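You operate a simulated robot arm through the tools that you are given. There is no shell and no other tool. Be economical: measure what you need, move in short steps, check, and stop when the job is done.

You are at the controls of a simulated two-armed robot. One attempt, no reset.

## Task
Prove the gap meter on the 10 mm step gauge, then stow that gauge.
Fine: stand the meter on the low step and read it; meter back; gauge into the purple drawer, and shut it. Set down upright: gap meter.

It is judged by the outcome, as a careful person would: the job done as asked, and still so three seconds after it is handed in. It fails if anything else is knocked over, pushed out of place, dropped, spilled or broken.

## Robot
Two 7-joint arms with two-finger parallel grippers on one trunk, on a base that drives. Base frame: it is fixed to the floor where the robot stands at the start and does not move with it; the origin is under the middle of the robot, x ahead of it, y to its left, z up. Units: m, rad, N and s.
The left shoulder is at the start at [0.06, 0.143, 0.926], the right one opposite. With the tool pointing down near the work surface each hand reaches from about 0.1 to 0.7 m from the robot's upright axis, wherever it stands, measured 20 degrees to its own side. Places, roughly: inside of the purple drawer [0.5, -0.4, 0.8]; purple drawer [0.5, -0.4, 0.8]. Payload 1.57 kg a hand.
The TCP of each hand is the grasp point between the finger pads, 0.03 m short of the fingertips. In the tool frame z runs along the fingers and y along their closing line. Largest opening 0.11 m; finger width 0.024, thickness 0.012; the body of the gripper, 0.048 by 0.112 m, starts 0.078 m behind the TCP.
Orientation is that of the tool frame in the base frame, as a unit quaternion [w, x, y, z]. With the fingers straight down and closing along the base's y, the tool's x points along the base's -x, its y along +y and its z along -z.

## Interface
- The arms move only by the tool play_rows. It takes "left_increments", "right_increments" or both (then of equal length, played together; a hand with none holds still); each is a list of rows, each an object of numbers (a shift or turn left out is 0, a gripper value left out holds the last): "ax", "ay", "az": the turn, a rotation vector about the tool's x, y, z in units of 4 degrees (1.0 is 4 degrees); "x", "y", "z": the shift along the tool's x, y, z in units of 50 mm (1.0 is 50 mm); "gripper": the gripper command, from -1 (shut) to 1 (fully open), values between in proportion. In form: [{"ax": .., "ay": .., "az": .., "x": .., "y": .., "z": .., "gripper": ..}, ...]. A call has 1 to 10 rows; each row shifts and turns the commanded pose from where the row before left it, along the tool's axes as they then stand. A call with a number of a shift or a turn outside -1 to 1 is refused whole. Each row takes 0.2 s and may step no farther than 0.05 m and 0.15 rad from the row before; otherwise, or with a gripper value out of range, the whole call is refused. A pose out of reach is approached as far as the arm can. The call stops where the force on the tool passes 40 N (or 10 N more than at its start, if that is more) or the arm is blocked; 0.2 s more then pass. Each finger travels about 0.045 m/s and halts on what it meets, pressing with about 41 N; the grip force reading is that of the motor and also rises with nothing between the fingers. The clock runs only during rows and for 0.2 s after the last one: add rows that do not move to give the fingers time. It gives the time, the measured TCP pose, the force on the tool (base axes), the opening and the grip force at its end, in the units of the frame above (readings bear some noise), with the torque about the TCP (base axes, N m) and any sound that the robot's microphone picked up.
- Cameras (640 x 400 px; columns grow to the right, rows downward): "scene" is now at [0.0351, -0.0295, 1.5276]; the picture's right is [-0.39, -0.92, 0.00], its down [-0.74, 0.32, -0.59] and it looks along [0.54, -0.23, -0.81] (base axes); focal length 253 px, centre (320, 200). "left" rides on the left gripper at [0.07, -0.016, -0.141] in its tool frame; the picture's right is [0.23, 0.97, 0.00], its down [-0.86, 0.20, -0.48] and it looks along [-0.47, 0.11, 0.88] (tool axes); focal length 222 px, centre (320, 200). "right" rides on the right gripper at [0.07, 0.016, -0.141] in its tool frame; the picture's right is [-0.23, 0.97, 0.00], its down [-0.85, -0.20, -0.48] and it looks along [-0.47, -0.11, 0.88] (tool axes); focal length 222 px, centre (320, 200). There is no depth. A picture from a camera that has moved, and an enlarged one, comes with that camera's place and axes in the base frame and with its lens.
- camera(camera): a new picture of that camera. No time passes.
- move_column(by): slides the trunk up (or, below 0, down) by that many m; the arms and the scene camera ride with it, the base frame stays. It gives what a move gives, with no picture.
- base_move(legs): drives the robot by 1 to 6 legs, each [ahead, left, turn to the left] in m, m and rad, along the robot's own axes; the way and the turn of a leg run together, so that a leg with both is an arc; at most 1.5 m and 3.142 rad a leg. The arms and the cameras ride along, it lands a little off, and it stops where it bumps. It gives what a move gives.
- turn_head(pan, tilt): turns the head with the scene camera to pan (to the left, within 1.501 rad either way) and tilt (down, from -0.506 to 1.204), counted from straight ahead of the robot. It gives what a move gives.
- close_up(camera, box): a new picture of the part [left, top, right, bottom] of that camera's present view, enlarged. No time passes.
- sign_off(): hands the job in; it is judged then, once.

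Work in short steps. Places have to be worked out from the pictures, the camera data and where the tool is seen: move nearer, look again, correct. Check each grasp and each placing, and mend what went wrong. You have 120 turns and 92 pictures in all, those below and enlarged ones among them. Open the grippers and draw the arms clear of the work before you hand the job in, unless the task says otherwise; then end with one line.

The tools are called after "Emit:" as a command line: name --argument value ..., lists and objects as JSON in quotes. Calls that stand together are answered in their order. play_rows: Moves the arms, as the interface text tells. Its arguments: {"type":"object","properties":{"left_increments":{"type":"array","items":{"type":"object","properties":{"ax":{"type":"number"},"ay":{"type":"number"},"az":{"type":"number"},"x":{"type":"number"},"y":{"type":"number"},"z":{"type":"number"},"gripper":{"type":"number"}}}},"right_increments":{"type":"array","items":{"type":"object","properties":{"ax":{"type":"number"},"ay":{"type":"number"},"az":{"type":"number"},"x":{"type":"number"},"y":{"type":"number"},"z":{"type":"number"},"gripper":{"type":"number"}}}}},"required":[]} The other tools are called the same way: move_column (by) slides the trunk up or down; base_move (legs) drives the base; turn_head (pan, tilt) turns the head that bears the scene camera; camera (camera) takes a picture; close_up (camera, box) takes an enlarged picture of a part of a camera's view; sign_off () hands the job in.

At the start:

```text
clock: 0.0
left_ee_pos: [0.4412, 0.1343, 1.0932]
left_ee_rot: [0.0, 0.0, 1.0, 0.0]
left_ft_force: [0.1, 0.5, 0.0]
left_ft_torque: [0.0, 0.03, 0.02]
left_finger_gap: 0.1101
left_gripper_force: 0.1
right_ee_pos: [0.4341, -0.2766, 1.0923]
right_ee_rot: [-0.001, 0.0, 1.0, 0.0]
right_ft_force: [0.2, 0.2, 0.9]
right_ft_torque: [-0.01, -0.02, -0.01]
right_finger_gap: 0.1101
right_gripper_force: 0.2
trunk travel left (down, up): [-0.525, 0.065]
robot x, y, heading: [-0.0034, -0.0035, -0.005]
head pan, tilt: [-0.405, 0.941]
```

scene: 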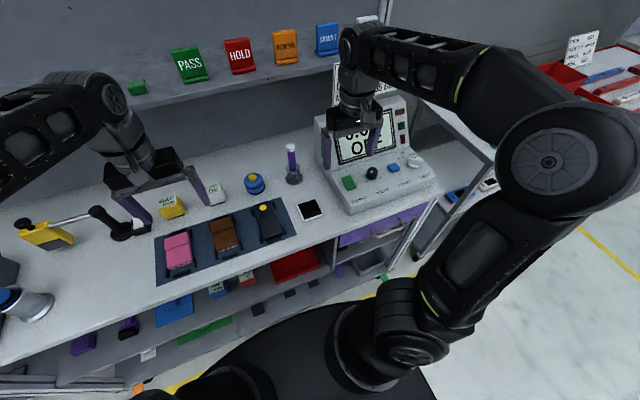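
right: 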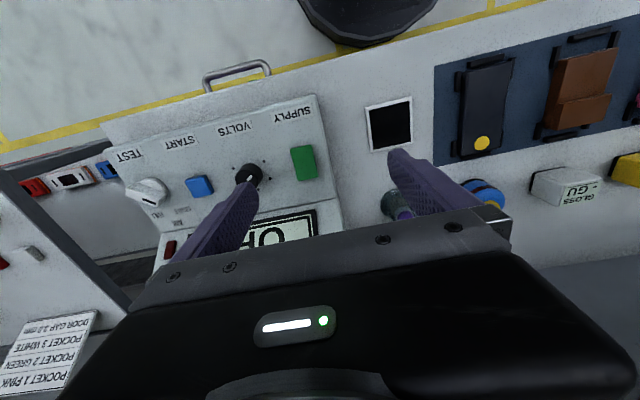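
left: 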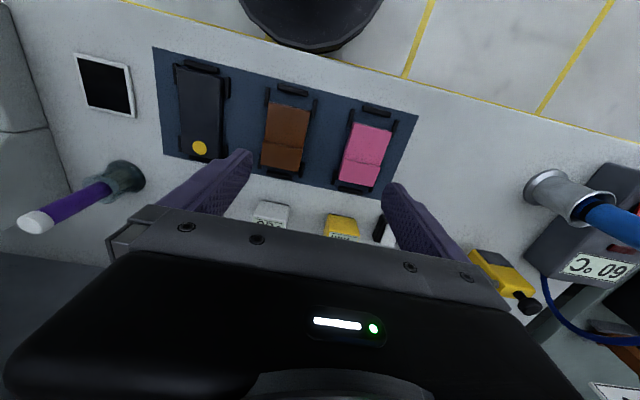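

The bench has several small items on it; I'll enlarge the views to identify the gap meter and the step gauges.

Emit:
close_up --camera "scene" --box '[140, 140, 340, 290]'

Emit:
close_up --camera "left" --box '[140, 30, 440, 260]'

Emit:
close_up --camera "scene" --box '[300, 40, 460, 260]'

```text
2.67 times, centred on (240, 215) of scene
camera zoom: at [0.0351, -0.0295, 1.5276], right [-0.39, -0.92, 0.0], down [-0.74, 0.32, -0.59], along [0.54, -0.23, -0.81], focal length 675 px, centre (533, 160)
```

zoom: 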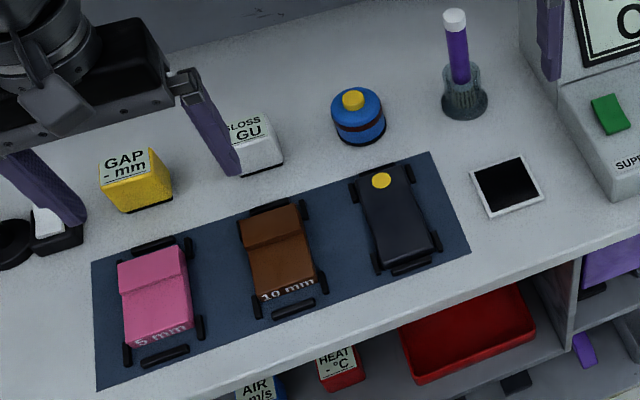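

```text
1.74 times, centred on (290, 145) of left
camera zoom: at [0.3721, 0.1187, 1.2343], right [-0.23, 0.97, 0.0], down [0.86, 0.2, 0.48], along [0.47, 0.11, -0.88], focal length 386 px, centre (372, 296)
```

zoom: 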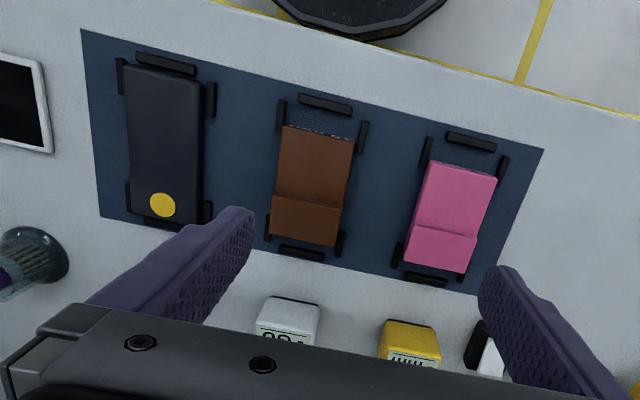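

```text
1.82 times, centred on (380, 150) of scene
camera zoom: at [0.0351, -0.0295, 1.5276], right [-0.39, -0.92, 0.0], down [-0.74, 0.32, -0.59], along [0.54, -0.23, -0.81], focal length 460 px, centre (211, 291)
```

zoom: 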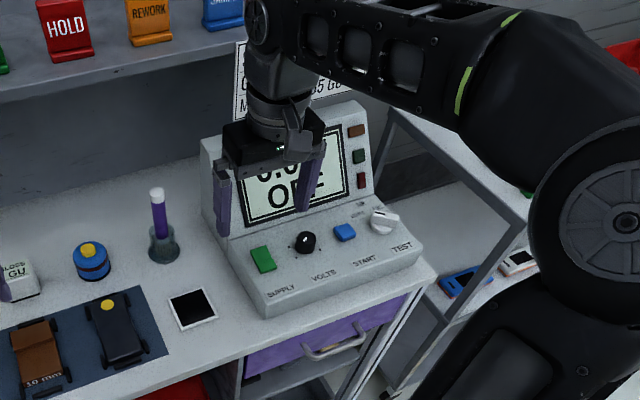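

The gap meter is the yellow block (about [0.61, 0.215]). The 10 mm gauge is the brown one (about [0.46, 0.086], top at about z 0.88). I'll draw the left hand back and sideways to get a clear view of both.

Emit:
play_rows --left_increments '[{"x": 1}, {"x": 1}, {"x": 0.8}, {}]'

Emit:
camera --camera "left"

Emit:
camera --camera "scene"

```text
clock: 1.0
left_ee_pos: [0.3009, 0.1329, 1.0934]
left_ee_rot: [0.001, 0.0, 1.0, 0.001]
left_ft_force: [-1.0, -0.3, 0.4]
left_ft_torque: [0.0, 0.0, 0.01]
left_finger_gap: 0.11
left_gripper_force: 0.0
right_ee_pos: [0.4342, -0.2777, 1.0916]
right_ee_rot: [0.0, 0.0, 1.0, 0.001]
right_ft_force: [-0.4, -0.7, -0.1]
right_ft_torque: [-0.03, 0.0, 0.0]
right_finger_gap: 0.1099
right_gripper_force: 0.0
trunk travel left (down, up): [-0.525, 0.065]
robot x, y, heading: [0.0011, 0.0001, 0.001]
head pan, tilt: [-0.405, 0.941]
```

```text
85 pictures are left
camera left: at [0.2312, 0.1161, 1.2341], right [-0.23, 0.97, 0.0], down [0.86, 0.2, 0.48], along [0.47, 0.11, -0.88], focal length 222 px, centre (320, 200)
```

left: 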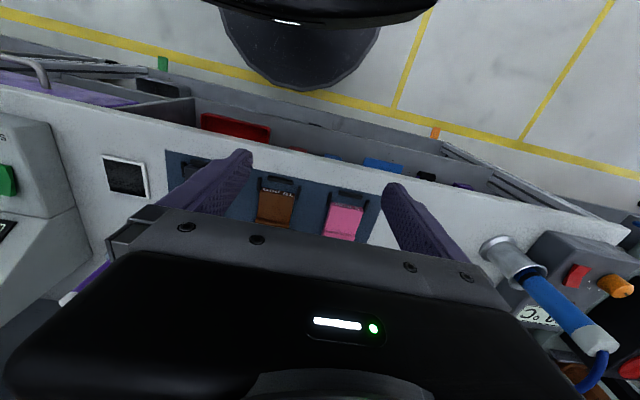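

```text
84 pictures are left
camera scene: at [0.0356, -0.0296, 1.5275], right [-0.39, -0.92, 0.0], down [-0.74, 0.32, -0.59], along [0.54, -0.23, -0.81], focal length 253 px, centre (320, 200)
```

scene: 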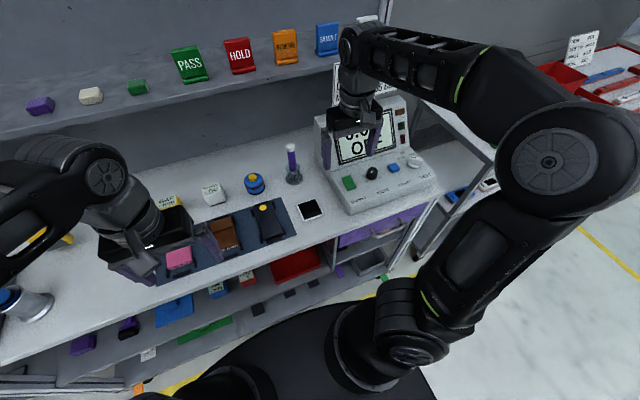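

Objects show more clearly when the hand is further forward, so I'll move the left hand ahead over the meter area.

Emit:
play_rows --left_increments '[{"x": -1}, {"x": -1}, {"x": -1}, {"x": -1}, {"x": -0.8, "y": 0.6}, {}]'

Emit:
camera --camera "left"

Emit:
close_up --camera "left" --box '[160, 50, 420, 220]'

```text
clock: 2.4
left_ee_pos: [0.5361, 0.1597, 1.0912]
left_ee_rot: [0.001, 0.0, 1.0, 0.0]
left_ft_force: [0.1, 0.7, -0.3]
left_ft_torque: [0.02, 0.0, -0.02]
left_finger_gap: 0.11
left_gripper_force: 0.1
left hand out of reach, approached as far as the arm can: row 5
right_ee_pos: [0.4337, -0.2776, 1.0935]
right_ee_rot: [0.0, 0.0, 1.0, 0.0]
right_ft_force: [-0.1, 0.3, 0.0]
right_ft_torque: [-0.03, 0.02, 0.02]
right_finger_gap: 0.11
right_gripper_force: 0.1
trunk travel left (down, up): [-0.525, 0.065]
robot x, y, heading: [0.0024, 0.0016, 0.002]
head pan, tilt: [-0.405, 0.941]
```

```text
83 pictures are left
camera left: at [0.4666, 0.1435, 1.2335], right [-0.23, 0.97, 0.0], down [0.85, 0.2, 0.48], along [0.47, 0.11, -0.88], focal length 222 px, centre (320, 200)
```

left: 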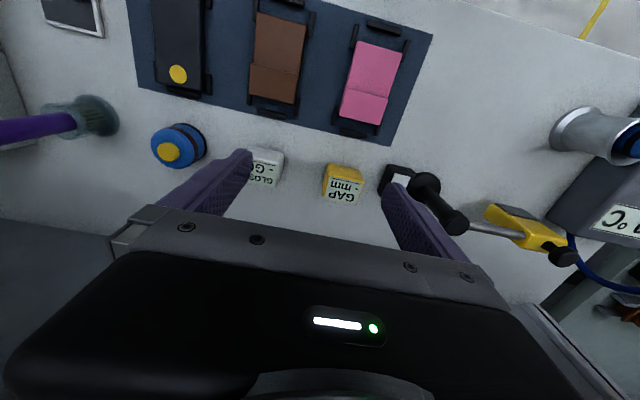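

```text
2.35 times, centred on (290, 135) of left
camera zoom: at [0.4666, 0.1435, 1.2335], right [-0.23, 0.97, 0.0], down [0.85, 0.2, 0.48], along [0.47, 0.11, -0.88], focal length 523 px, centre (391, 353)
```

zoom: 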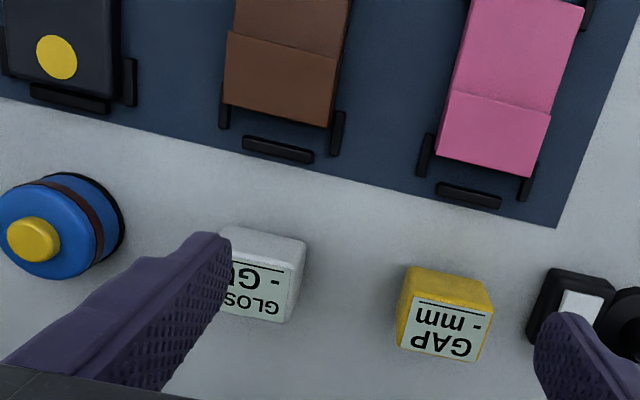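

The meter's display is on its top face, which reads "GAP - mm", at about [0.615, 0.215]. I need to know which half of the brown gauge is low, so I'll lower and shift the left hand for a closer look.

Emit:
play_rows --left_increments '[{"y": -1, "z": 0.6}, {"y": -0.6, "z": 1}, {"x": 0.2, "z": 0.4}, {}]'

Emit:
close_up --camera "left" --box '[160, 0, 480, 220]'

Emit:
close_up --camera "scene" --box '[180, 190, 280, 260]'

```text
refused: row 1 steps farther than a row can; nothing moved
```

```text
1.82 times, centred on (320, 110) of left
camera zoom: at [0.4666, 0.1435, 1.2335], right [-0.23, 0.97, 0.0], down [0.85, 0.2, 0.48], along [0.47, 0.11, -0.88], focal length 404 px, centre (320, 364)
```

zoom: 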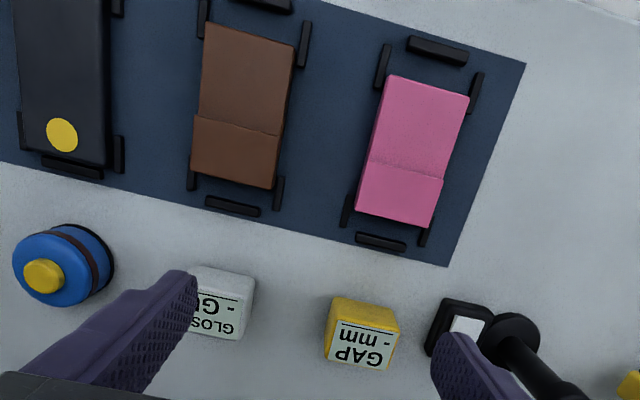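

```text
5.71 times, centred on (230, 225) of scene
camera zoom: at [0.0351, -0.0292, 1.5276], right [-0.39, -0.92, 0.0], down [-0.74, 0.32, -0.59], along [0.54, -0.23, -0.81], focal length 1446 px, centre (834, 57)
```

zoom: 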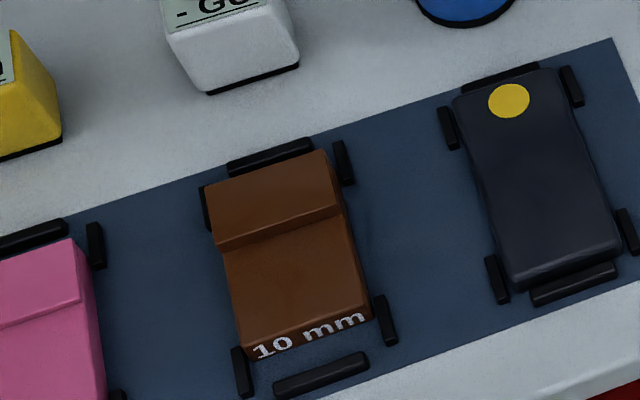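

The riser shows the far third of the gauge is high. The low step is the near part, x about 0.414–0.471, around y 0.082. I'll bring the left hand down toward the meter for more accurate positions.

Emit:
play_rows --left_increments '[{"z": 1}, {"z": 1}, {"x": -0.9}, {}]'

Emit:
camera --camera "left"

Emit:
close_up --camera "left" --box '[220, 20, 500, 210]'

```text
clock: 3.4
left_ee_pos: [0.5793, 0.16, 0.9922]
left_ee_rot: [-0.001, 0.001, 1.0, 0.0]
left_ft_force: [0.0, 1.3, 0.1]
left_ft_torque: [0.0, 0.01, 0.02]
left_finger_gap: 0.1102
left_gripper_force: 0.0
right_ee_pos: [0.4329, -0.2778, 1.094]
right_ee_rot: [0.001, 0.0, 1.0, 0.001]
right_ft_force: [0.4, 0.0, 0.4]
right_ft_torque: [0.04, 0.0, 0.03]
right_finger_gap: 0.11
right_gripper_force: 0.1
trunk travel left (down, up): [-0.525, 0.065]
robot x, y, heading: [0.0011, -0.0003, -0.003]
head pan, tilt: [-0.405, 0.941]
```

```text
79 pictures are left
camera left: at [0.5096, 0.1444, 1.1333], right [-0.23, 0.97, 0.0], down [0.85, 0.2, 0.48], along [0.47, 0.11, -0.88], focal length 222 px, centre (320, 200)
```

left: 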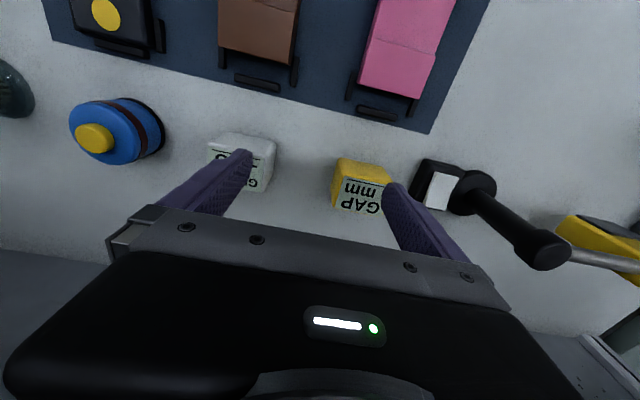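

```text
2.11 times, centred on (360, 115) of left
camera zoom: at [0.5096, 0.1444, 1.1333], right [-0.23, 0.97, 0.0], down [0.85, 0.2, 0.48], along [0.47, 0.11, -0.88], focal length 468 px, centre (236, 379)
```

zoom: 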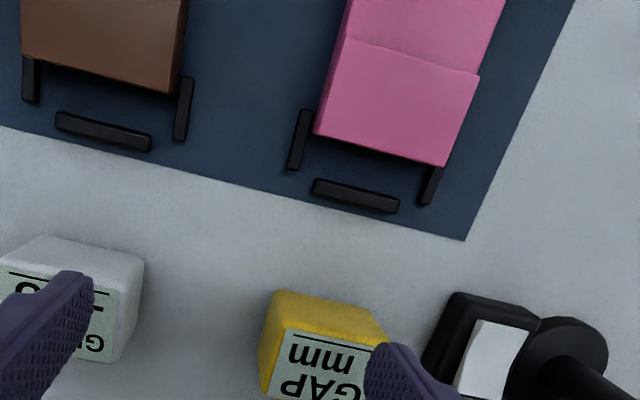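

From two views I put the bench at about z 0.872. The meter's front face is at x≈0.588, y 0.187–0.247, top about 0.925, with a 3 cm gap to the black item. I'll align the left hand above the meter and part-close the fingers.

Emit:
play_rows --left_increments '[{"y": 0.9, "gripper": 0.6}, {"y": 0.22, "x": -0.65, "gripper": 0.6}, {"gripper": 0.6}]'

Emit:
camera --camera "left"

Emit:
close_up --camera "left" --box '[220, 90, 420, 220]'

```text
clock: 4.4
left_ee_pos: [0.5839, 0.2076, 0.9895]
left_ee_rot: [-0.008, 0.003, 1.0, -0.001]
left_ft_force: [0.6, 0.4, 1.0]
left_ft_torque: [0.04, -0.01, 0.0]
left_finger_gap: 0.0881
left_gripper_force: 0.2
right_ee_pos: [0.4176, -0.2769, 1.1]
right_ee_rot: [0.006, -0.001, 1.0, 0.0]
right_ft_force: [-0.1, -0.5, 0.1]
right_ft_torque: [0.0, 0.04, 0.01]
right_finger_gap: 0.1101
right_gripper_force: 0.1
trunk travel left (down, up): [-0.525, 0.065]
robot x, y, heading: [-0.0048, -0.0031, 0.003]
head pan, tilt: [-0.405, 0.941]
stopped in row 3 (left hand): the arm was blocked; the commanded pose is now the measured one
```

```text
77 pictures are left
camera left: at [0.5175, 0.1924, 1.1334], right [-0.22, 0.98, 0.0], down [0.86, 0.19, 0.46], along [0.45, 0.1, -0.89], focal length 222 px, centre (320, 200)
```

left: 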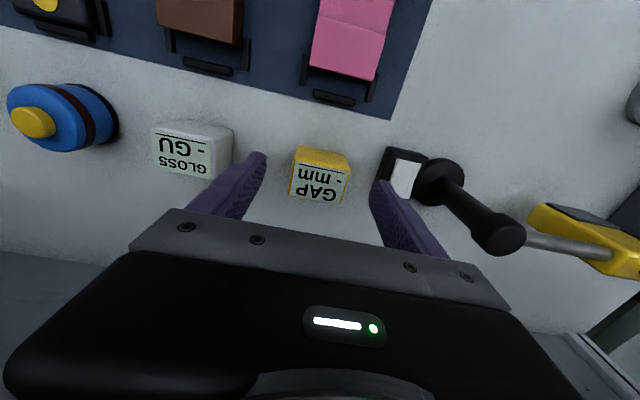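

```text
3.08 times, centred on (320, 155) of left
camera zoom: at [0.5175, 0.1924, 1.1334], right [-0.22, 0.98, 0.0], down [0.86, 0.19, 0.46], along [0.45, 0.1, -0.89], focal length 684 px, centre (320, 338)
```

zoom: 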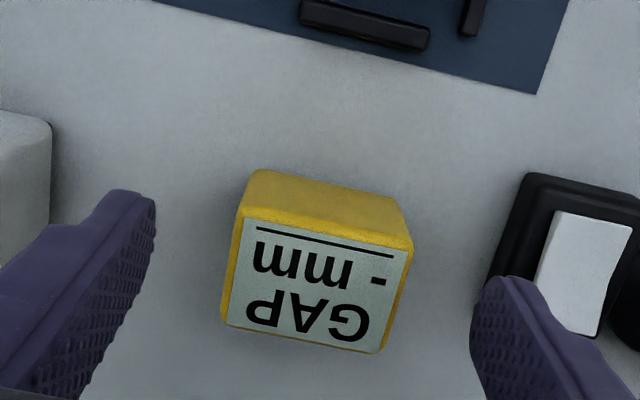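

The arm was blocked although the tool felt almost no force, so a link may be touching the shelf. I'll back off slightly and look at the arm from the head camera.

Emit:
play_rows --left_increments '[{"x": 0.5}, {}]'

Emit:
turn_head --pan 0.3 --tilt 0.6

Emit:
camera --camera "scene"

```text
clock: 5.0
left_ee_pos: [0.5762, 0.2096, 0.9803]
left_ee_rot: [-0.014, 0.003, 1.0, 0.0]
left_ft_force: [0.6, 0.2, -0.1]
left_ft_torque: [0.01, 0.03, -0.06]
left_finger_gap: 0.088
left_gripper_force: 0.0
right_ee_pos: [0.4316, -0.2778, 1.0943]
right_ee_rot: [0.0, -0.001, 1.0, 0.001]
right_ft_force: [0.5, 0.8, 0.2]
right_ft_torque: [0.05, -0.02, 0.03]
right_finger_gap: 0.11
right_gripper_force: 0.1
trunk travel left (down, up): [-0.525, 0.065]
robot x, y, heading: [0.001, -0.0034, 0.002]
head pan, tilt: [-0.405, 0.941]
```

```text
clock: 6.1
left_ee_pos: [0.5751, 0.2087, 0.9809]
left_ee_rot: [-0.014, 0.003, 1.0, 0.0]
left_ft_force: [0.7, -0.2, 0.1]
left_ft_torque: [0.02, 0.01, -0.02]
left_finger_gap: 0.0877
left_gripper_force: 0.0
right_ee_pos: [0.4313, -0.2766, 1.093]
right_ee_rot: [0.0, 0.0, 1.0, 0.001]
right_ft_force: [-0.1, -0.5, -0.7]
right_ft_torque: [-0.02, 0.0, -0.03]
right_finger_gap: 0.1102
right_gripper_force: 0.0
trunk travel left (down, up): [-0.525, 0.065]
robot x, y, heading: [0.0016, -0.0028, 0.002]
head pan, tilt: [0.3, 0.6]
```

```text
75 pictures are left
camera scene: at [0.0494, 0.025, 1.5552], right [0.3, -0.95, 0.0], down [-0.54, -0.17, -0.82], along [0.79, 0.24, -0.57], focal length 253 px, centre (320, 200)
```

scene: 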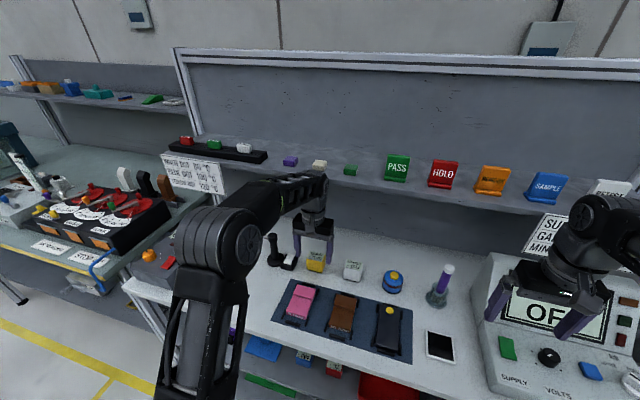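

The wrist is up against the upper shelf's edge. I'll tilt the hand about 22° so the fingers lean forward and the wrist stays back from the shelf.

Emit:
play_rows --left_increments '[{"ay": -1}, {"ay": -1}, {"ay": -1}, {"ay": -1}, {"ay": -1}, {"ay": -1}, {}]'

Emit:
camera --camera "left"

```text
clock: 7.7
left_ee_pos: [0.5738, 0.2088, 0.9819]
left_ee_rot: [0.196, 0.003, 0.981, 0.0]
left_ft_force: [-0.1, 0.3, 0.5]
left_ft_torque: [0.01, 0.02, -0.04]
left_finger_gap: 0.0882
left_gripper_force: 0.1
right_ee_pos: [0.4318, -0.2767, 1.0933]
right_ee_rot: [0.0, -0.001, 1.0, 0.0]
right_ft_force: [0.5, 0.4, 0.0]
right_ft_torque: [0.01, -0.01, 0.03]
right_finger_gap: 0.1102
right_gripper_force: 0.0
trunk travel left (down, up): [-0.525, 0.065]
robot x, y, heading: [-0.0003, 0.0044, 0.002]
head pan, tilt: [0.3, 0.6]
```

```text
74 pictures are left
camera left: at [0.4574, 0.1945, 1.086], right [-0.2, 0.97, -0.09], down [0.61, 0.2, 0.77], along [0.77, 0.1, -0.63], focal length 222 px, centre (320, 200)
```

left: 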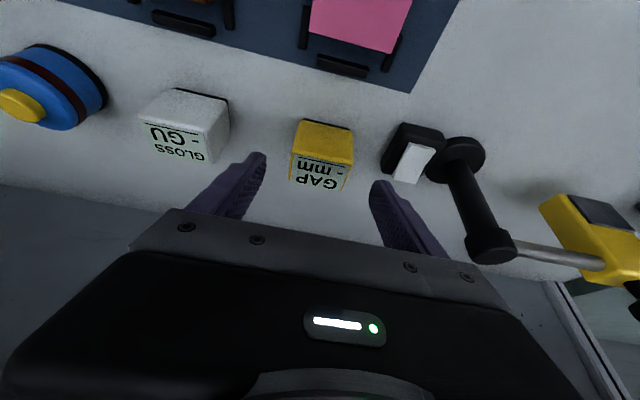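

The tilt worked and the meter lies straight along the finger direction. I'll advance along the tool axis with a small y correction, then check before closing.

Emit:
play_rows --left_increments '[{"z": 0.6, "y": 0.06}, {"z": 0.5, "x": -0.1}, {}]'

Emit:
camera --camera "left"

Emit:
close_up --camera "scene" --box '[230, 160, 430, 290]'

```text
clock: 8.5
left_ee_pos: [0.5998, 0.2117, 0.9327]
left_ee_rot: [0.195, 0.002, 0.981, 0.0]
left_ft_force: [-0.5, 0.7, -0.6]
left_ft_torque: [-0.04, -0.03, -0.02]
left_finger_gap: 0.0879
left_gripper_force: 0.0
right_ee_pos: [0.4322, -0.2766, 1.093]
right_ee_rot: [0.0, -0.001, 1.0, 0.0]
right_ft_force: [-0.6, 0.3, -0.1]
right_ft_torque: [-0.03, -0.02, -0.02]
right_finger_gap: 0.1099
right_gripper_force: 0.1
trunk travel left (down, up): [-0.525, 0.065]
robot x, y, heading: [-0.0026, -0.0018, 0.007]
head pan, tilt: [0.3, 0.6]
```

```text
73 pictures are left
camera left: at [0.4821, 0.196, 1.0369], right [-0.2, 0.97, -0.09], down [0.61, 0.2, 0.77], along [0.77, 0.1, -0.63], focal length 222 px, centre (320, 200)
```

left: 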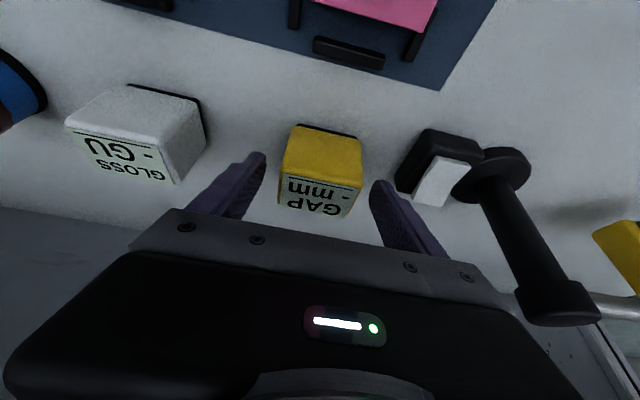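

```text
3.08 times, centred on (330, 225) of scene
camera zoom: at [0.0492, 0.0251, 1.5553], right [0.3, -0.95, 0.0], down [-0.54, -0.17, -0.83], along [0.79, 0.25, -0.56], focal length 778 px, centre (289, 123)
```

zoom: 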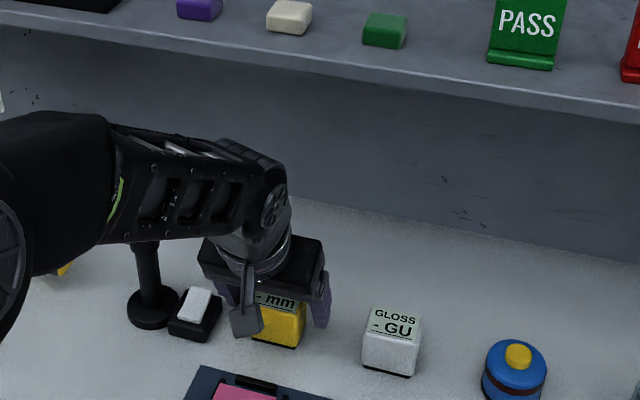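

The meter measures roughly 0.052 wide, 0.039 deep and 0.06 high, centred near [0.606, 0.211]. I'll advance a last 17 mm and close the gripper on it.

Emit:
play_rows --left_increments '[{"z": 0.34}, {}, {"gripper": -1}, {}, {}, {}]'

Emit:
camera --camera "left"

```text
clock: 9.9
left_ee_pos: [0.6076, 0.211, 0.9177]
left_ee_rot: [0.195, 0.002, 0.981, 0.0]
left_ft_force: [-0.7, -0.1, -0.3]
left_ft_torque: [0.01, 0.0, 0.02]
left_finger_gap: 0.0557
left_gripper_force: 32.6
right_ee_pos: [0.4309, -0.2764, 1.0941]
right_ee_rot: [0.0, 0.0, 1.0, 0.0]
right_ft_force: [0.2, -0.3, -0.3]
right_ft_torque: [-0.02, 0.0, -0.04]
right_finger_gap: 0.1101
right_gripper_force: 0.0
trunk travel left (down, up): [-0.525, 0.065]
robot x, y, heading: [-0.0041, 0.0022, 0.0]
head pan, tilt: [0.3, 0.6]
```

```text
71 pictures are left
camera left: at [0.4899, 0.1959, 1.0213], right [-0.2, 0.97, -0.09], down [0.61, 0.2, 0.77], along [0.77, 0.1, -0.63], focal length 222 px, centre (320, 200)
```

left: 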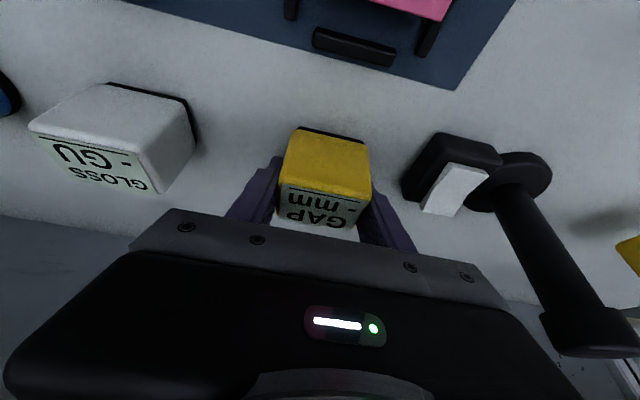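

The meter is gripped at 0.0557 m. The TCP to return it to is [0.6076, 0.211, 0.9177]. I'll lift it straight up and then draw back toward the robot.

Emit:
play_rows --left_increments '[{"z": -0.37, "x": -0.154}, {"z": -0.74, "x": -0.307}, {"z": -0.74, "x": -0.307}, {"z": -0.38, "x": 0.92}, {"z": -0.38, "x": 0.92}, {}]'

Emit:
camera --camera "left"

```text
clock: 11.3
left_ee_pos: [0.5119, 0.2134, 1.0193]
left_ee_rot: [0.194, 0.003, 0.981, 0.0]
left_ft_force: [-0.1, 0.7, -1.3]
left_ft_torque: [-0.04, -0.01, -0.01]
left_finger_gap: 0.0557
left_gripper_force: 41.5
right_ee_pos: [0.4317, -0.2767, 1.0929]
right_ee_rot: [0.0, -0.002, 1.0, 0.0]
right_ft_force: [0.6, 0.1, -0.1]
right_ft_torque: [0.0, 0.0, 0.01]
right_finger_gap: 0.11
right_gripper_force: 0.1
trunk travel left (down, up): [-0.525, 0.065]
robot x, y, heading: [-0.0046, 0.0016, -0.002]
head pan, tilt: [0.3, 0.6]
```

```text
70 pictures are left
camera left: at [0.3932, 0.1981, 1.1239], right [-0.21, 0.97, -0.09], down [0.61, 0.2, 0.77], along [0.77, 0.1, -0.63], focal length 222 px, centre (320, 200)
```

left: 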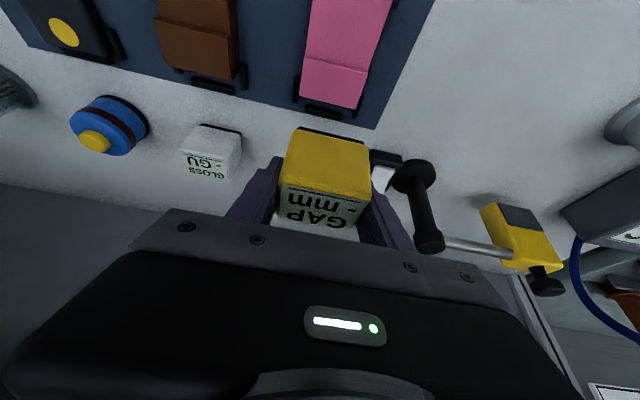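

The meter is held steadily. I'll carry it over to above the gauge's low step, staying high.

Emit:
play_rows --left_increments '[{"y": -0.95}, {"y": -0.9, "x": 0.4, "z": -0.05}, {"y": -0.69, "x": 0.6, "z": -0.05}, {"x": 0.4, "z": -0.05}, {}]'

Emit:
camera --camera "left"

Emit:
close_up --camera "scene" --box '[230, 200, 430, 360]'

```text
clock: 12.5
left_ee_pos: [0.4432, 0.0878, 0.9978]
left_ee_rot: [0.195, 0.002, 0.981, 0.0]
left_ft_force: [0.7, 0.4, -0.9]
left_ft_torque: [-0.04, 0.0, -0.01]
left_finger_gap: 0.0557
left_gripper_force: 40.9
right_ee_pos: [0.4317, -0.277, 1.0917]
right_ee_rot: [0.0, -0.001, 1.0, 0.0]
right_ft_force: [-0.7, -0.5, -0.4]
right_ft_torque: [0.02, 0.0, 0.01]
right_finger_gap: 0.1099
right_gripper_force: 0.0
trunk travel left (down, up): [-0.525, 0.065]
robot x, y, heading: [-0.0018, -0.0007, 0.007]
head pan, tilt: [0.3, 0.6]
```

```text
69 pictures are left
camera left: at [0.3238, 0.0721, 1.1014], right [-0.21, 0.97, -0.09], down [0.61, 0.2, 0.77], along [0.77, 0.1, -0.63], focal length 222 px, centre (320, 200)
```

left: 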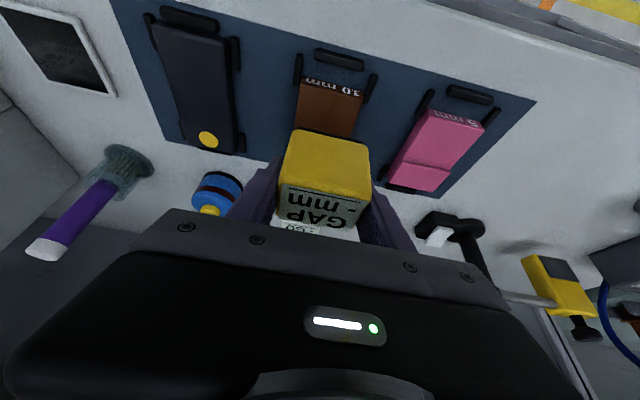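

```text
2.50 times, centred on (330, 280) of scene
camera zoom: at [0.0498, 0.0248, 1.5553], right [0.3, -0.95, 0.0], down [-0.54, -0.17, -0.82], along [0.79, 0.25, -0.57], focal length 632 px, centre (295, 0)
```

zoom: 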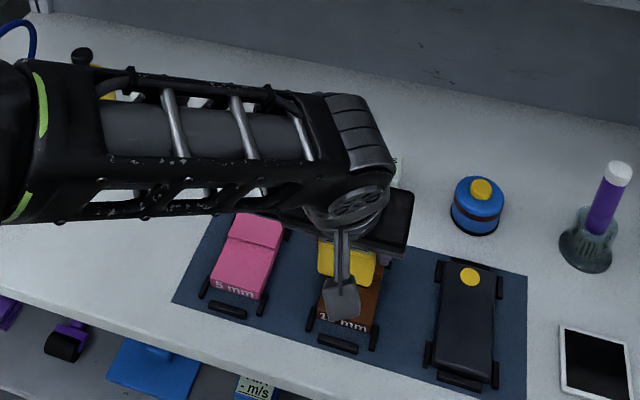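

I'll zoom in on the gauge edges in this view to fix its height and near edge.

Emit:
close_up --camera "left" --box '[250, 30, 450, 155]'

```text
3.20 times, centred on (350, 92) of left
camera zoom: at [0.3238, 0.0721, 1.1014], right [-0.21, 0.97, -0.09], down [0.61, 0.2, 0.77], along [0.77, 0.1, -0.63], focal length 711 px, centre (224, 544)
```

zoom: 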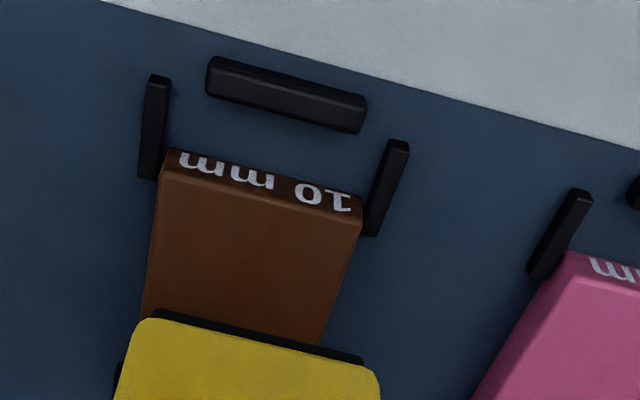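

The low step's top is at about z 0.891, spanning x 0.419–0.471 and centred on y 0.084. The meter sits centred over it with about 6 mm margin each way. I'll shift y by −3 mm and lower it to just above contact.

Emit:
play_rows --left_increments '[{"y": -0.07, "z": 0.46, "x": 0.19}, {"z": 0.46, "x": 0.19}, {}]'

Emit:
close_up --camera "left" --box '[220, 0, 420, 165]'

Emit:
close_up --camera "scene" --box '[290, 260, 390, 340]'

```text
clock: 13.3
left_ee_pos: [0.4421, 0.0832, 0.9471]
left_ee_rot: [0.195, 0.001, 0.981, 0.0]
left_ft_force: [-0.4, 0.1, -1.9]
left_ft_torque: [0.0, -0.01, -0.02]
left_finger_gap: 0.0555
left_gripper_force: 40.7
right_ee_pos: [0.4311, -0.2766, 1.0933]
right_ee_rot: [0.0, -0.001, 1.0, 0.0]
right_ft_force: [0.0, 0.5, 0.5]
right_ft_torque: [0.02, -0.03, -0.03]
right_finger_gap: 0.1099
right_gripper_force: 0.1
trunk travel left (down, up): [-0.525, 0.065]
robot x, y, heading: [-0.0047, 0.0004, -0.001]
head pan, tilt: [0.3, 0.6]
```

```text
2.42 times, centred on (320, 82) of left
camera zoom: at [0.3233, 0.0679, 1.0514], right [-0.21, 0.97, -0.09], down [0.61, 0.2, 0.77], along [0.77, 0.1, -0.63], focal length 538 px, centre (320, 485)
```

zoom: 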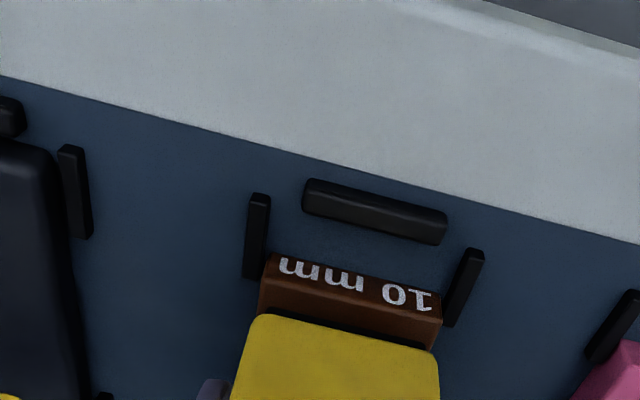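

```text
5.00 times, centred on (340, 300) of scene
camera zoom: at [0.0494, 0.0251, 1.5553], right [0.3, -0.95, 0.0], down [-0.54, -0.17, -0.83], along [0.79, 0.25, -0.56], focal length 1265 px, centre (220, -300)
```

zoom: 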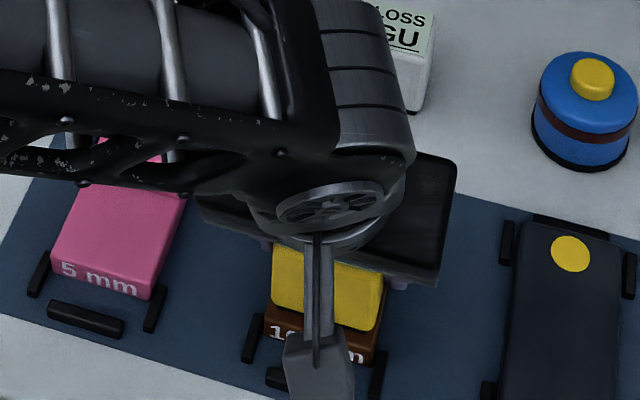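

The meter is centred over the low step. I'll lower it in small steps until I feel contact.

Emit:
play_rows --left_increments '[{"z": 0.06, "x": 0.023}, {"z": 0.06, "x": 0.023}, {"z": 0.04, "x": 0.016}, {}]'

```text
clock: 14.3
left_ee_pos: [0.4398, 0.0831, 0.937]
left_ee_rot: [0.195, 0.002, 0.981, -0.001]
left_ft_force: [0.2, 0.4, -2.4]
left_ft_torque: [0.02, -0.01, -0.01]
left_finger_gap: 0.0555
left_gripper_force: 41.2
right_ee_pos: [0.4314, -0.2761, 1.0931]
right_ee_rot: [0.0, -0.001, 1.0, 0.0]
right_ft_force: [-0.6, -1.0, -0.1]
right_ft_torque: [0.0, 0.03, 0.04]
right_finger_gap: 0.1098
right_gripper_force: 0.1
trunk travel left (down, up): [-0.525, 0.065]
robot x, y, heading: [-0.0018, -0.0033, 0.007]
head pan, tilt: [0.3, 0.6]
```

No contact yet, and x has drifted by −3 mm. I'll correct that while continuing down.

Emit:
play_rows --left_increments '[{"z": 0.045, "x": -0.045}, {"z": 0.037, "x": 0.015}, {"z": 0.037, "x": 0.015}, {}]'

Emit:
close_up --camera "left" --box '[220, 0, 420, 165]'

```text
clock: 15.3
left_ee_pos: [0.4438, 0.085, 0.9361]
left_ee_rot: [0.196, 0.003, 0.981, -0.001]
left_ft_force: [1.1, 2.1, 10.6]
left_ft_torque: [0.13, 0.13, 0.01]
left_finger_gap: 0.0556
left_gripper_force: 40.7
right_ee_pos: [0.4318, -0.2773, 1.0936]
right_ee_rot: [0.001, -0.001, 1.0, 0.0]
right_ft_force: [-0.8, 0.1, -0.3]
right_ft_torque: [0.05, 0.04, 0.02]
right_finger_gap: 0.1099
right_gripper_force: 0.1
trunk travel left (down, up): [-0.525, 0.065]
robot x, y, heading: [-0.0008, 0.0001, 0.001]
head pan, tilt: [0.3, 0.6]
```

```text
2.42 times, centred on (320, 82) of left
camera zoom: at [0.3256, 0.0689, 1.0388], right [-0.2, 0.97, -0.09], down [0.61, 0.2, 0.77], along [0.77, 0.1, -0.63], focal length 538 px, centre (320, 485)
```

zoom: 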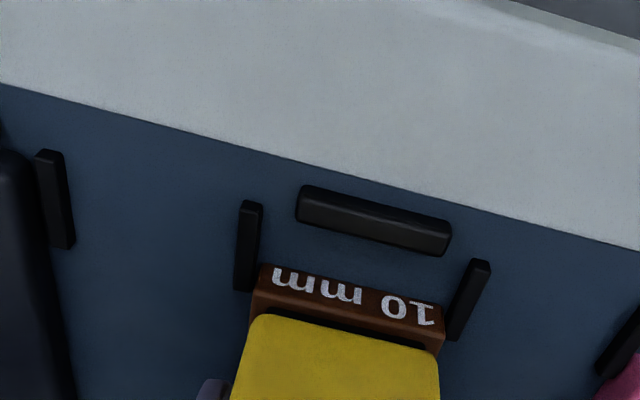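

There is about 12 N of contact with the meter's base at z≈0.890, so it is seated on the low step. I'll release it and back out along the tool axis to read the display.

Emit:
play_rows --left_increments '[{"z": -0.02, "gripper": -1}, {"gripper": 0.5}, {"gripper": 0.5}, {"gripper": 0.5}, {"gripper": 0.5}, {"z": -0.6}, {"z": -0.8}, {}]'

Emit:
camera --camera "left"

```text
clock: 17.1
left_ee_pos: [0.4161, 0.0853, 1.0007]
left_ee_rot: [0.194, 0.003, 0.981, 0.0]
left_ft_force: [0.1, 1.3, 1.1]
left_ft_torque: [-0.03, 0.0, 0.02]
left_finger_gap: 0.0825
left_gripper_force: 0.0
right_ee_pos: [0.4326, -0.2771, 1.0927]
right_ee_rot: [0.0, -0.001, 1.0, 0.0]
right_ft_force: [-0.8, -1.2, 0.1]
right_ft_torque: [0.01, -0.01, -0.02]
right_finger_gap: 0.1101
right_gripper_force: 0.0
trunk travel left (down, up): [-0.525, 0.065]
robot x, y, heading: [-0.0041, -0.004, 0.002]
head pan, tilt: [0.3, 0.6]
```

```text
63 pictures are left
camera left: at [0.2982, 0.0702, 1.1045], right [-0.2, 0.97, -0.09], down [0.61, 0.2, 0.77], along [0.77, 0.1, -0.63], focal length 222 px, centre (320, 200)
```

left: 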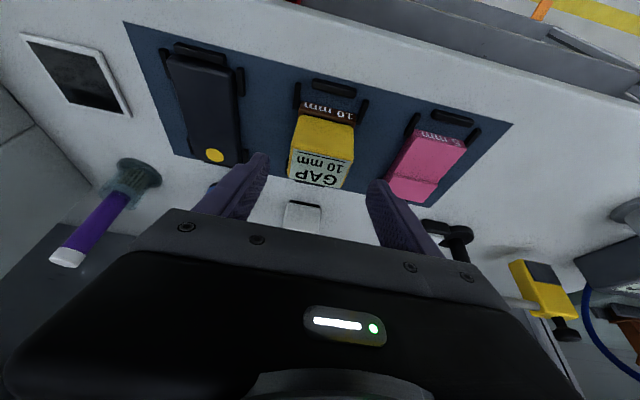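

The display has changed, so I'll enlarge it to read the value properly.

Emit:
close_up --camera "left" --box '[270, 90, 370, 200]'

```text
3.64 times, centred on (320, 145) of left
camera zoom: at [0.2982, 0.0702, 1.1045], right [-0.2, 0.97, -0.09], down [0.61, 0.2, 0.77], along [0.77, 0.1, -0.63], focal length 808 px, centre (320, 400)
```

zoom: 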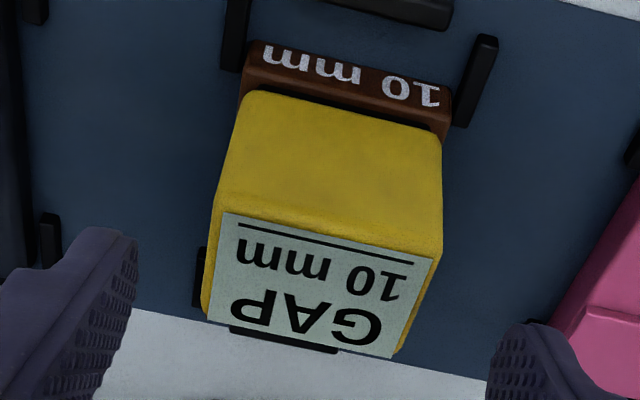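

It reads "10 mm", so the meter is proven. Now I'll go back in along the same line, regrip it and lift.

Emit:
play_rows --left_increments '[{"z": 0.7}, {"z": 0.69}, {}, {"gripper": -1}, {}, {}, {}]'

Emit:
camera --camera "left"

```text
clock: 18.7
left_ee_pos: [0.4448, 0.0826, 0.9345]
left_ee_rot: [0.195, 0.002, 0.981, -0.001]
left_ft_force: [0.2, -0.5, 0.2]
left_ft_torque: [-0.01, -0.02, 0.02]
left_finger_gap: 0.0559
left_gripper_force: 35.8
right_ee_pos: [0.4331, -0.2779, 1.0938]
right_ee_rot: [0.0, -0.001, 1.0, 0.001]
right_ft_force: [0.1, -0.6, 0.8]
right_ft_torque: [0.01, 0.02, 0.01]
right_finger_gap: 0.11
right_gripper_force: 0.1
trunk travel left (down, up): [-0.525, 0.065]
robot x, y, heading: [-0.0018, -0.0022, -0.005]
head pan, tilt: [0.3, 0.6]
```

```text
61 pictures are left
camera left: at [0.3265, 0.068, 1.0393], right [-0.21, 0.97, -0.09], down [0.61, 0.2, 0.77], along [0.77, 0.1, -0.63], focal length 222 px, centre (320, 200)
```

left: 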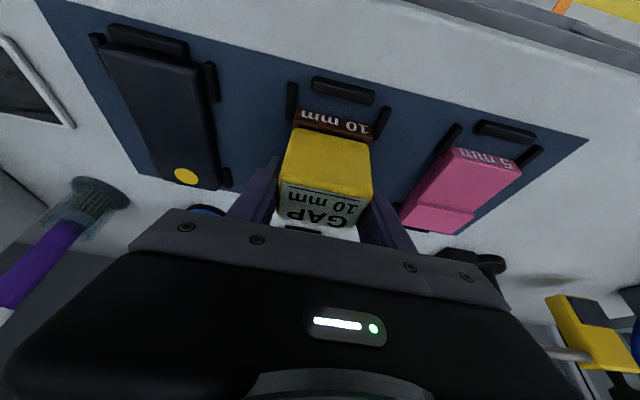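

It is gripped again in the same place in the hand. I'll lift it and carry it back over its original spot, staying high.

Emit:
play_rows --left_increments '[{"z": -0.74, "x": -0.307}, {"z": -0.74, "x": -0.307}, {"y": 0.95}, {"y": 0.9, "x": -0.4, "z": 0.16}, {"y": 0.71, "x": -0.6, "z": 0.25}, {"x": -0.4, "z": 0.16}, {}]'

Emit:
camera --camera "left"

```text
clock: 20.3
left_ee_pos: [0.5194, 0.2119, 1.0179]
left_ee_rot: [0.195, 0.002, 0.981, -0.001]
left_ft_force: [-0.4, 0.1, -1.4]
left_ft_torque: [-0.03, -0.03, 0.0]
left_finger_gap: 0.0556
left_gripper_force: 40.8
right_ee_pos: [0.4319, -0.2764, 1.0933]
right_ee_rot: [0.0, -0.001, 1.0, 0.0]
right_ft_force: [0.5, 0.6, 0.3]
right_ft_torque: [-0.01, -0.01, 0.02]
right_finger_gap: 0.1102
right_gripper_force: 0.0
trunk travel left (down, up): [-0.525, 0.065]
robot x, y, heading: [-0.0048, -0.0008, 0.001]
head pan, tilt: [0.3, 0.6]
```

```text
60 pictures are left
camera left: at [0.4027, 0.1959, 1.1217], right [-0.21, 0.97, -0.09], down [0.61, 0.2, 0.77], along [0.77, 0.1, -0.63], focal length 222 px, centre (320, 200)
```

left: 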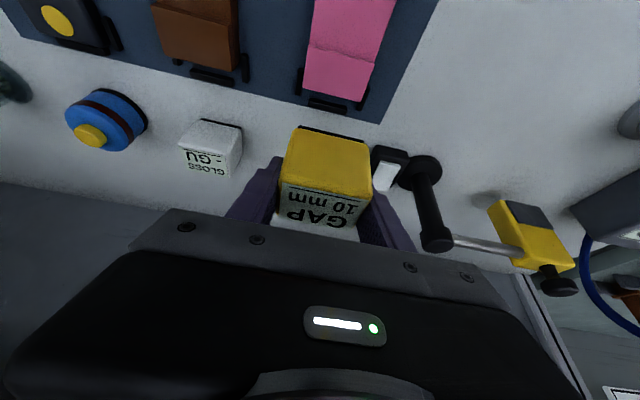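

The display still holds 10 mm and the gauge is undisturbed. I'll go back down along the diagonal toward the original place.

Emit:
play_rows --left_increments '[{"z": 0.78, "x": -0.28}, {"z": 0.78, "x": -0.28}, {"z": 0.7, "x": -0.28}, {}]'

Emit:
camera --camera "left"

```text
clock: 21.3
left_ee_pos: [0.6034, 0.2143, 0.93]
left_ee_rot: [0.195, 0.002, 0.981, 0.0]
left_ft_force: [0.8, 0.1, -1.4]
left_ft_torque: [0.02, -0.02, 0.02]
left_finger_gap: 0.0555
left_gripper_force: 41.1
right_ee_pos: [0.4308, -0.2762, 1.0927]
right_ee_rot: [0.001, 0.0, 1.0, 0.0]
right_ft_force: [0.6, -0.3, -0.3]
right_ft_torque: [0.03, -0.01, 0.02]
right_finger_gap: 0.1095
right_gripper_force: 0.0
trunk travel left (down, up): [-0.525, 0.065]
robot x, y, heading: [-0.0059, 0.0012, 0.002]
head pan, tilt: [0.3, 0.6]
```

```text
59 pictures are left
camera left: at [0.4854, 0.1987, 1.0332], right [-0.21, 0.97, -0.09], down [0.61, 0.2, 0.77], along [0.77, 0.1, -0.63], focal length 222 px, centre (320, 200)
```

left: 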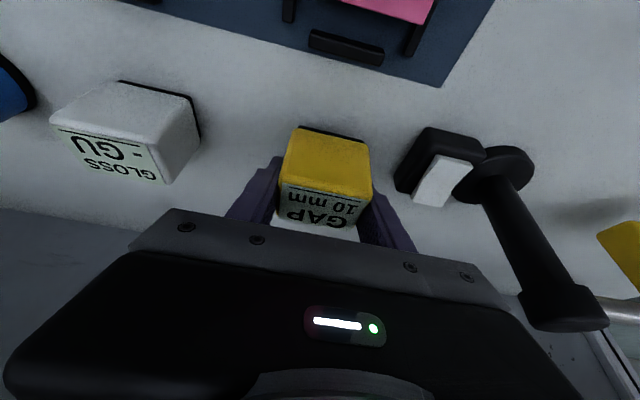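

About 13 mm remain, with a −3 mm y correction. I'll lower it gently to contact.

Emit:
play_rows --left_increments '[{"z": 0.1, "y": -0.05}, {"z": 0.08, "x": 0.015}, {"z": 0.05, "x": 0.015}, {"z": 0.03, "x": 0.01}, {}]'

```text
clock: 22.5
left_ee_pos: [0.6042, 0.2095, 0.9163]
left_ee_rot: [0.199, 0.002, 0.98, 0.0]
left_ft_force: [-2.2, 3.3, 18.0]
left_ft_torque: [-0.01, 0.55, -0.07]
left_finger_gap: 0.0555
left_gripper_force: 41.2
right_ee_pos: [0.4309, -0.2766, 1.0932]
right_ee_rot: [0.002, 0.0, 1.0, 0.001]
right_ft_force: [0.4, -0.7, -0.8]
right_ft_torque: [-0.02, 0.0, -0.04]
right_finger_gap: 0.1098
right_gripper_force: 0.1
trunk travel left (down, up): [-0.525, 0.065]
robot x, y, heading: [-0.0047, 0.0049, -0.002]
head pan, tilt: [0.3, 0.6]
```

It is in contact with the bench. I'll ease it up a touch, nudge it +3 mm in x, settle it, release and back out.

Emit:
play_rows --left_increments '[{"z": -0.03, "x": -0.08}, {"z": 0.025, "x": 0.01}, {}, {"gripper": 0.5}, {"gripper": 0.5}, {"gripper": 0.5}, {"gripper": 0.5}, {"z": -0.7}, {"z": -0.8}, {}]'

Emit:
camera --camera "left"

Emit:
camera --camera "scene"

```text
clock: 24.7
left_ee_pos: [0.5786, 0.2105, 0.9868]
left_ee_rot: [0.195, 0.003, 0.981, 0.0]
left_ft_force: [-0.7, -0.9, -0.3]
left_ft_torque: [-0.02, -0.01, -0.02]
left_finger_gap: 0.0829
left_gripper_force: 0.2
right_ee_pos: [0.4325, -0.2774, 1.0931]
right_ee_rot: [0.001, -0.001, 1.0, 0.001]
right_ft_force: [0.1, -0.3, -0.8]
right_ft_torque: [-0.03, -0.01, 0.03]
right_finger_gap: 0.1099
right_gripper_force: 0.0
trunk travel left (down, up): [-0.525, 0.065]
robot x, y, heading: [-0.0057, -0.0018, 0.003]
head pan, tilt: [0.3, 0.6]
```

```text
58 pictures are left
camera left: at [0.4619, 0.1948, 1.091], right [-0.2, 0.97, -0.09], down [0.61, 0.2, 0.77], along [0.77, 0.1, -0.63], focal length 222 px, centre (320, 200)
```

left: 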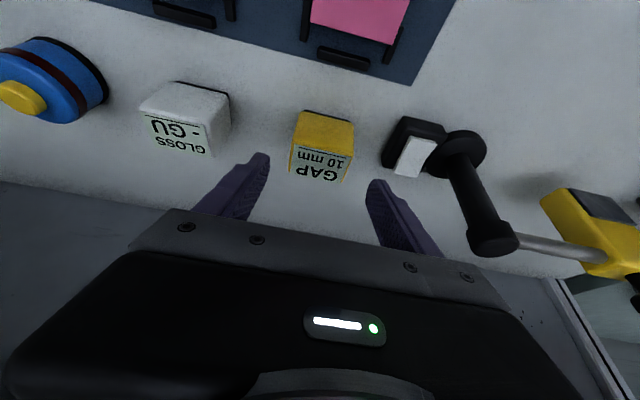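

```text
57 pictures are left
camera scene: at [0.0498, 0.0251, 1.5553], right [0.3, -0.95, 0.0], down [-0.54, -0.17, -0.82], along [0.79, 0.25, -0.57], focal length 253 px, centre (320, 200)
```

scene: 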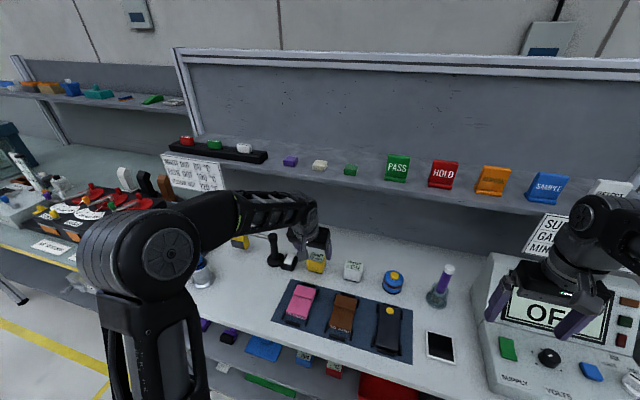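

The meter is back in its place and upright. I'll retract the left arm out of the way and turn the head to the drawer.

Emit:
play_rows --left_increments '[{"x": 0.92, "z": -0.38}, {"x": 0.5, "z": -0.7}, {"x": 0.92, "z": -0.38}, {"y": 0.9, "z": -0.3}, {"y": 0.5}, {}]'

Emit:
turn_head --pan -0.6 --tilt 1.0

Emit:
camera --camera "scene"

Emit:
camera --camera "right"

```text
clock: 26.1
left_ee_pos: [0.4368, 0.2785, 1.0231]
left_ee_rot: [0.195, 0.002, 0.981, -0.001]
left_ft_force: [-0.3, 0.3, -0.1]
left_ft_torque: [0.0, -0.01, 0.01]
left_finger_gap: 0.0824
left_gripper_force: 0.1
right_ee_pos: [0.4315, -0.2782, 1.0943]
right_ee_rot: [0.001, -0.002, 1.0, 0.0]
right_ft_force: [0.4, -0.7, -0.4]
right_ft_torque: [0.02, 0.0, 0.0]
right_finger_gap: 0.1102
right_gripper_force: 0.0
trunk travel left (down, up): [-0.525, 0.065]
robot x, y, heading: [-0.002, -0.0014, 0.001]
head pan, tilt: [0.3, 0.6]
```

```text
clock: 27.3
left_ee_pos: [0.4377, 0.2793, 1.0227]
left_ee_rot: [0.195, 0.002, 0.981, -0.001]
left_ft_force: [0.0, -0.9, -0.6]
left_ft_torque: [0.03, -0.02, -0.02]
left_finger_gap: 0.0826
left_gripper_force: 0.0
right_ee_pos: [0.4313, -0.2765, 1.0928]
right_ee_rot: [-0.001, -0.001, 1.0, 0.0]
right_ft_force: [0.2, 0.0, 0.1]
right_ft_torque: [0.02, 0.0, -0.01]
right_finger_gap: 0.1098
right_gripper_force: 0.0
trunk travel left (down, up): [-0.525, 0.065]
robot x, y, heading: [-0.0012, -0.0001, 0.003]
head pan, tilt: [-0.6, 1.0]
```

```text
56 pictures are left
camera scene: at [0.0226, -0.0404, 1.5233], right [-0.56, -0.83, 0.0], down [-0.7, 0.47, -0.54], along [0.45, -0.3, -0.84], focal length 253 px, centre (320, 200)
```

scene: 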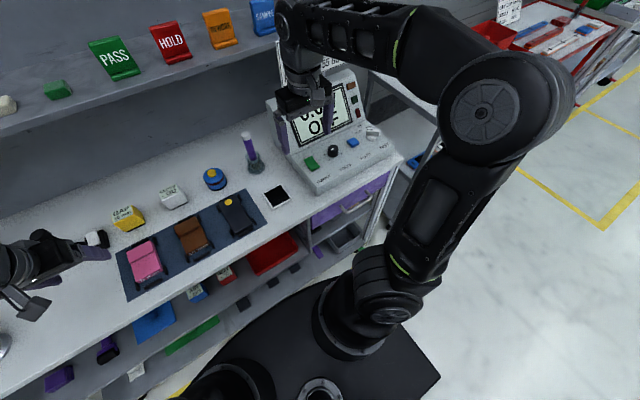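

```text
55 pictures are left
camera right: at [0.3619, -0.2611, 1.2332], right [0.23, 0.97, 0.0], down [0.86, -0.2, 0.48], along [0.47, -0.11, -0.88], focal length 222 px, centre (320, 200)
```

right: 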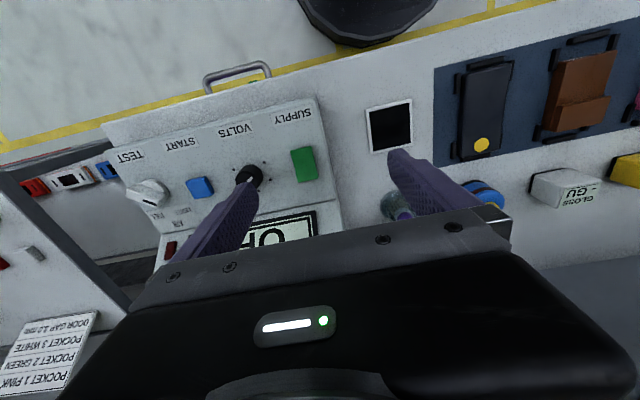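

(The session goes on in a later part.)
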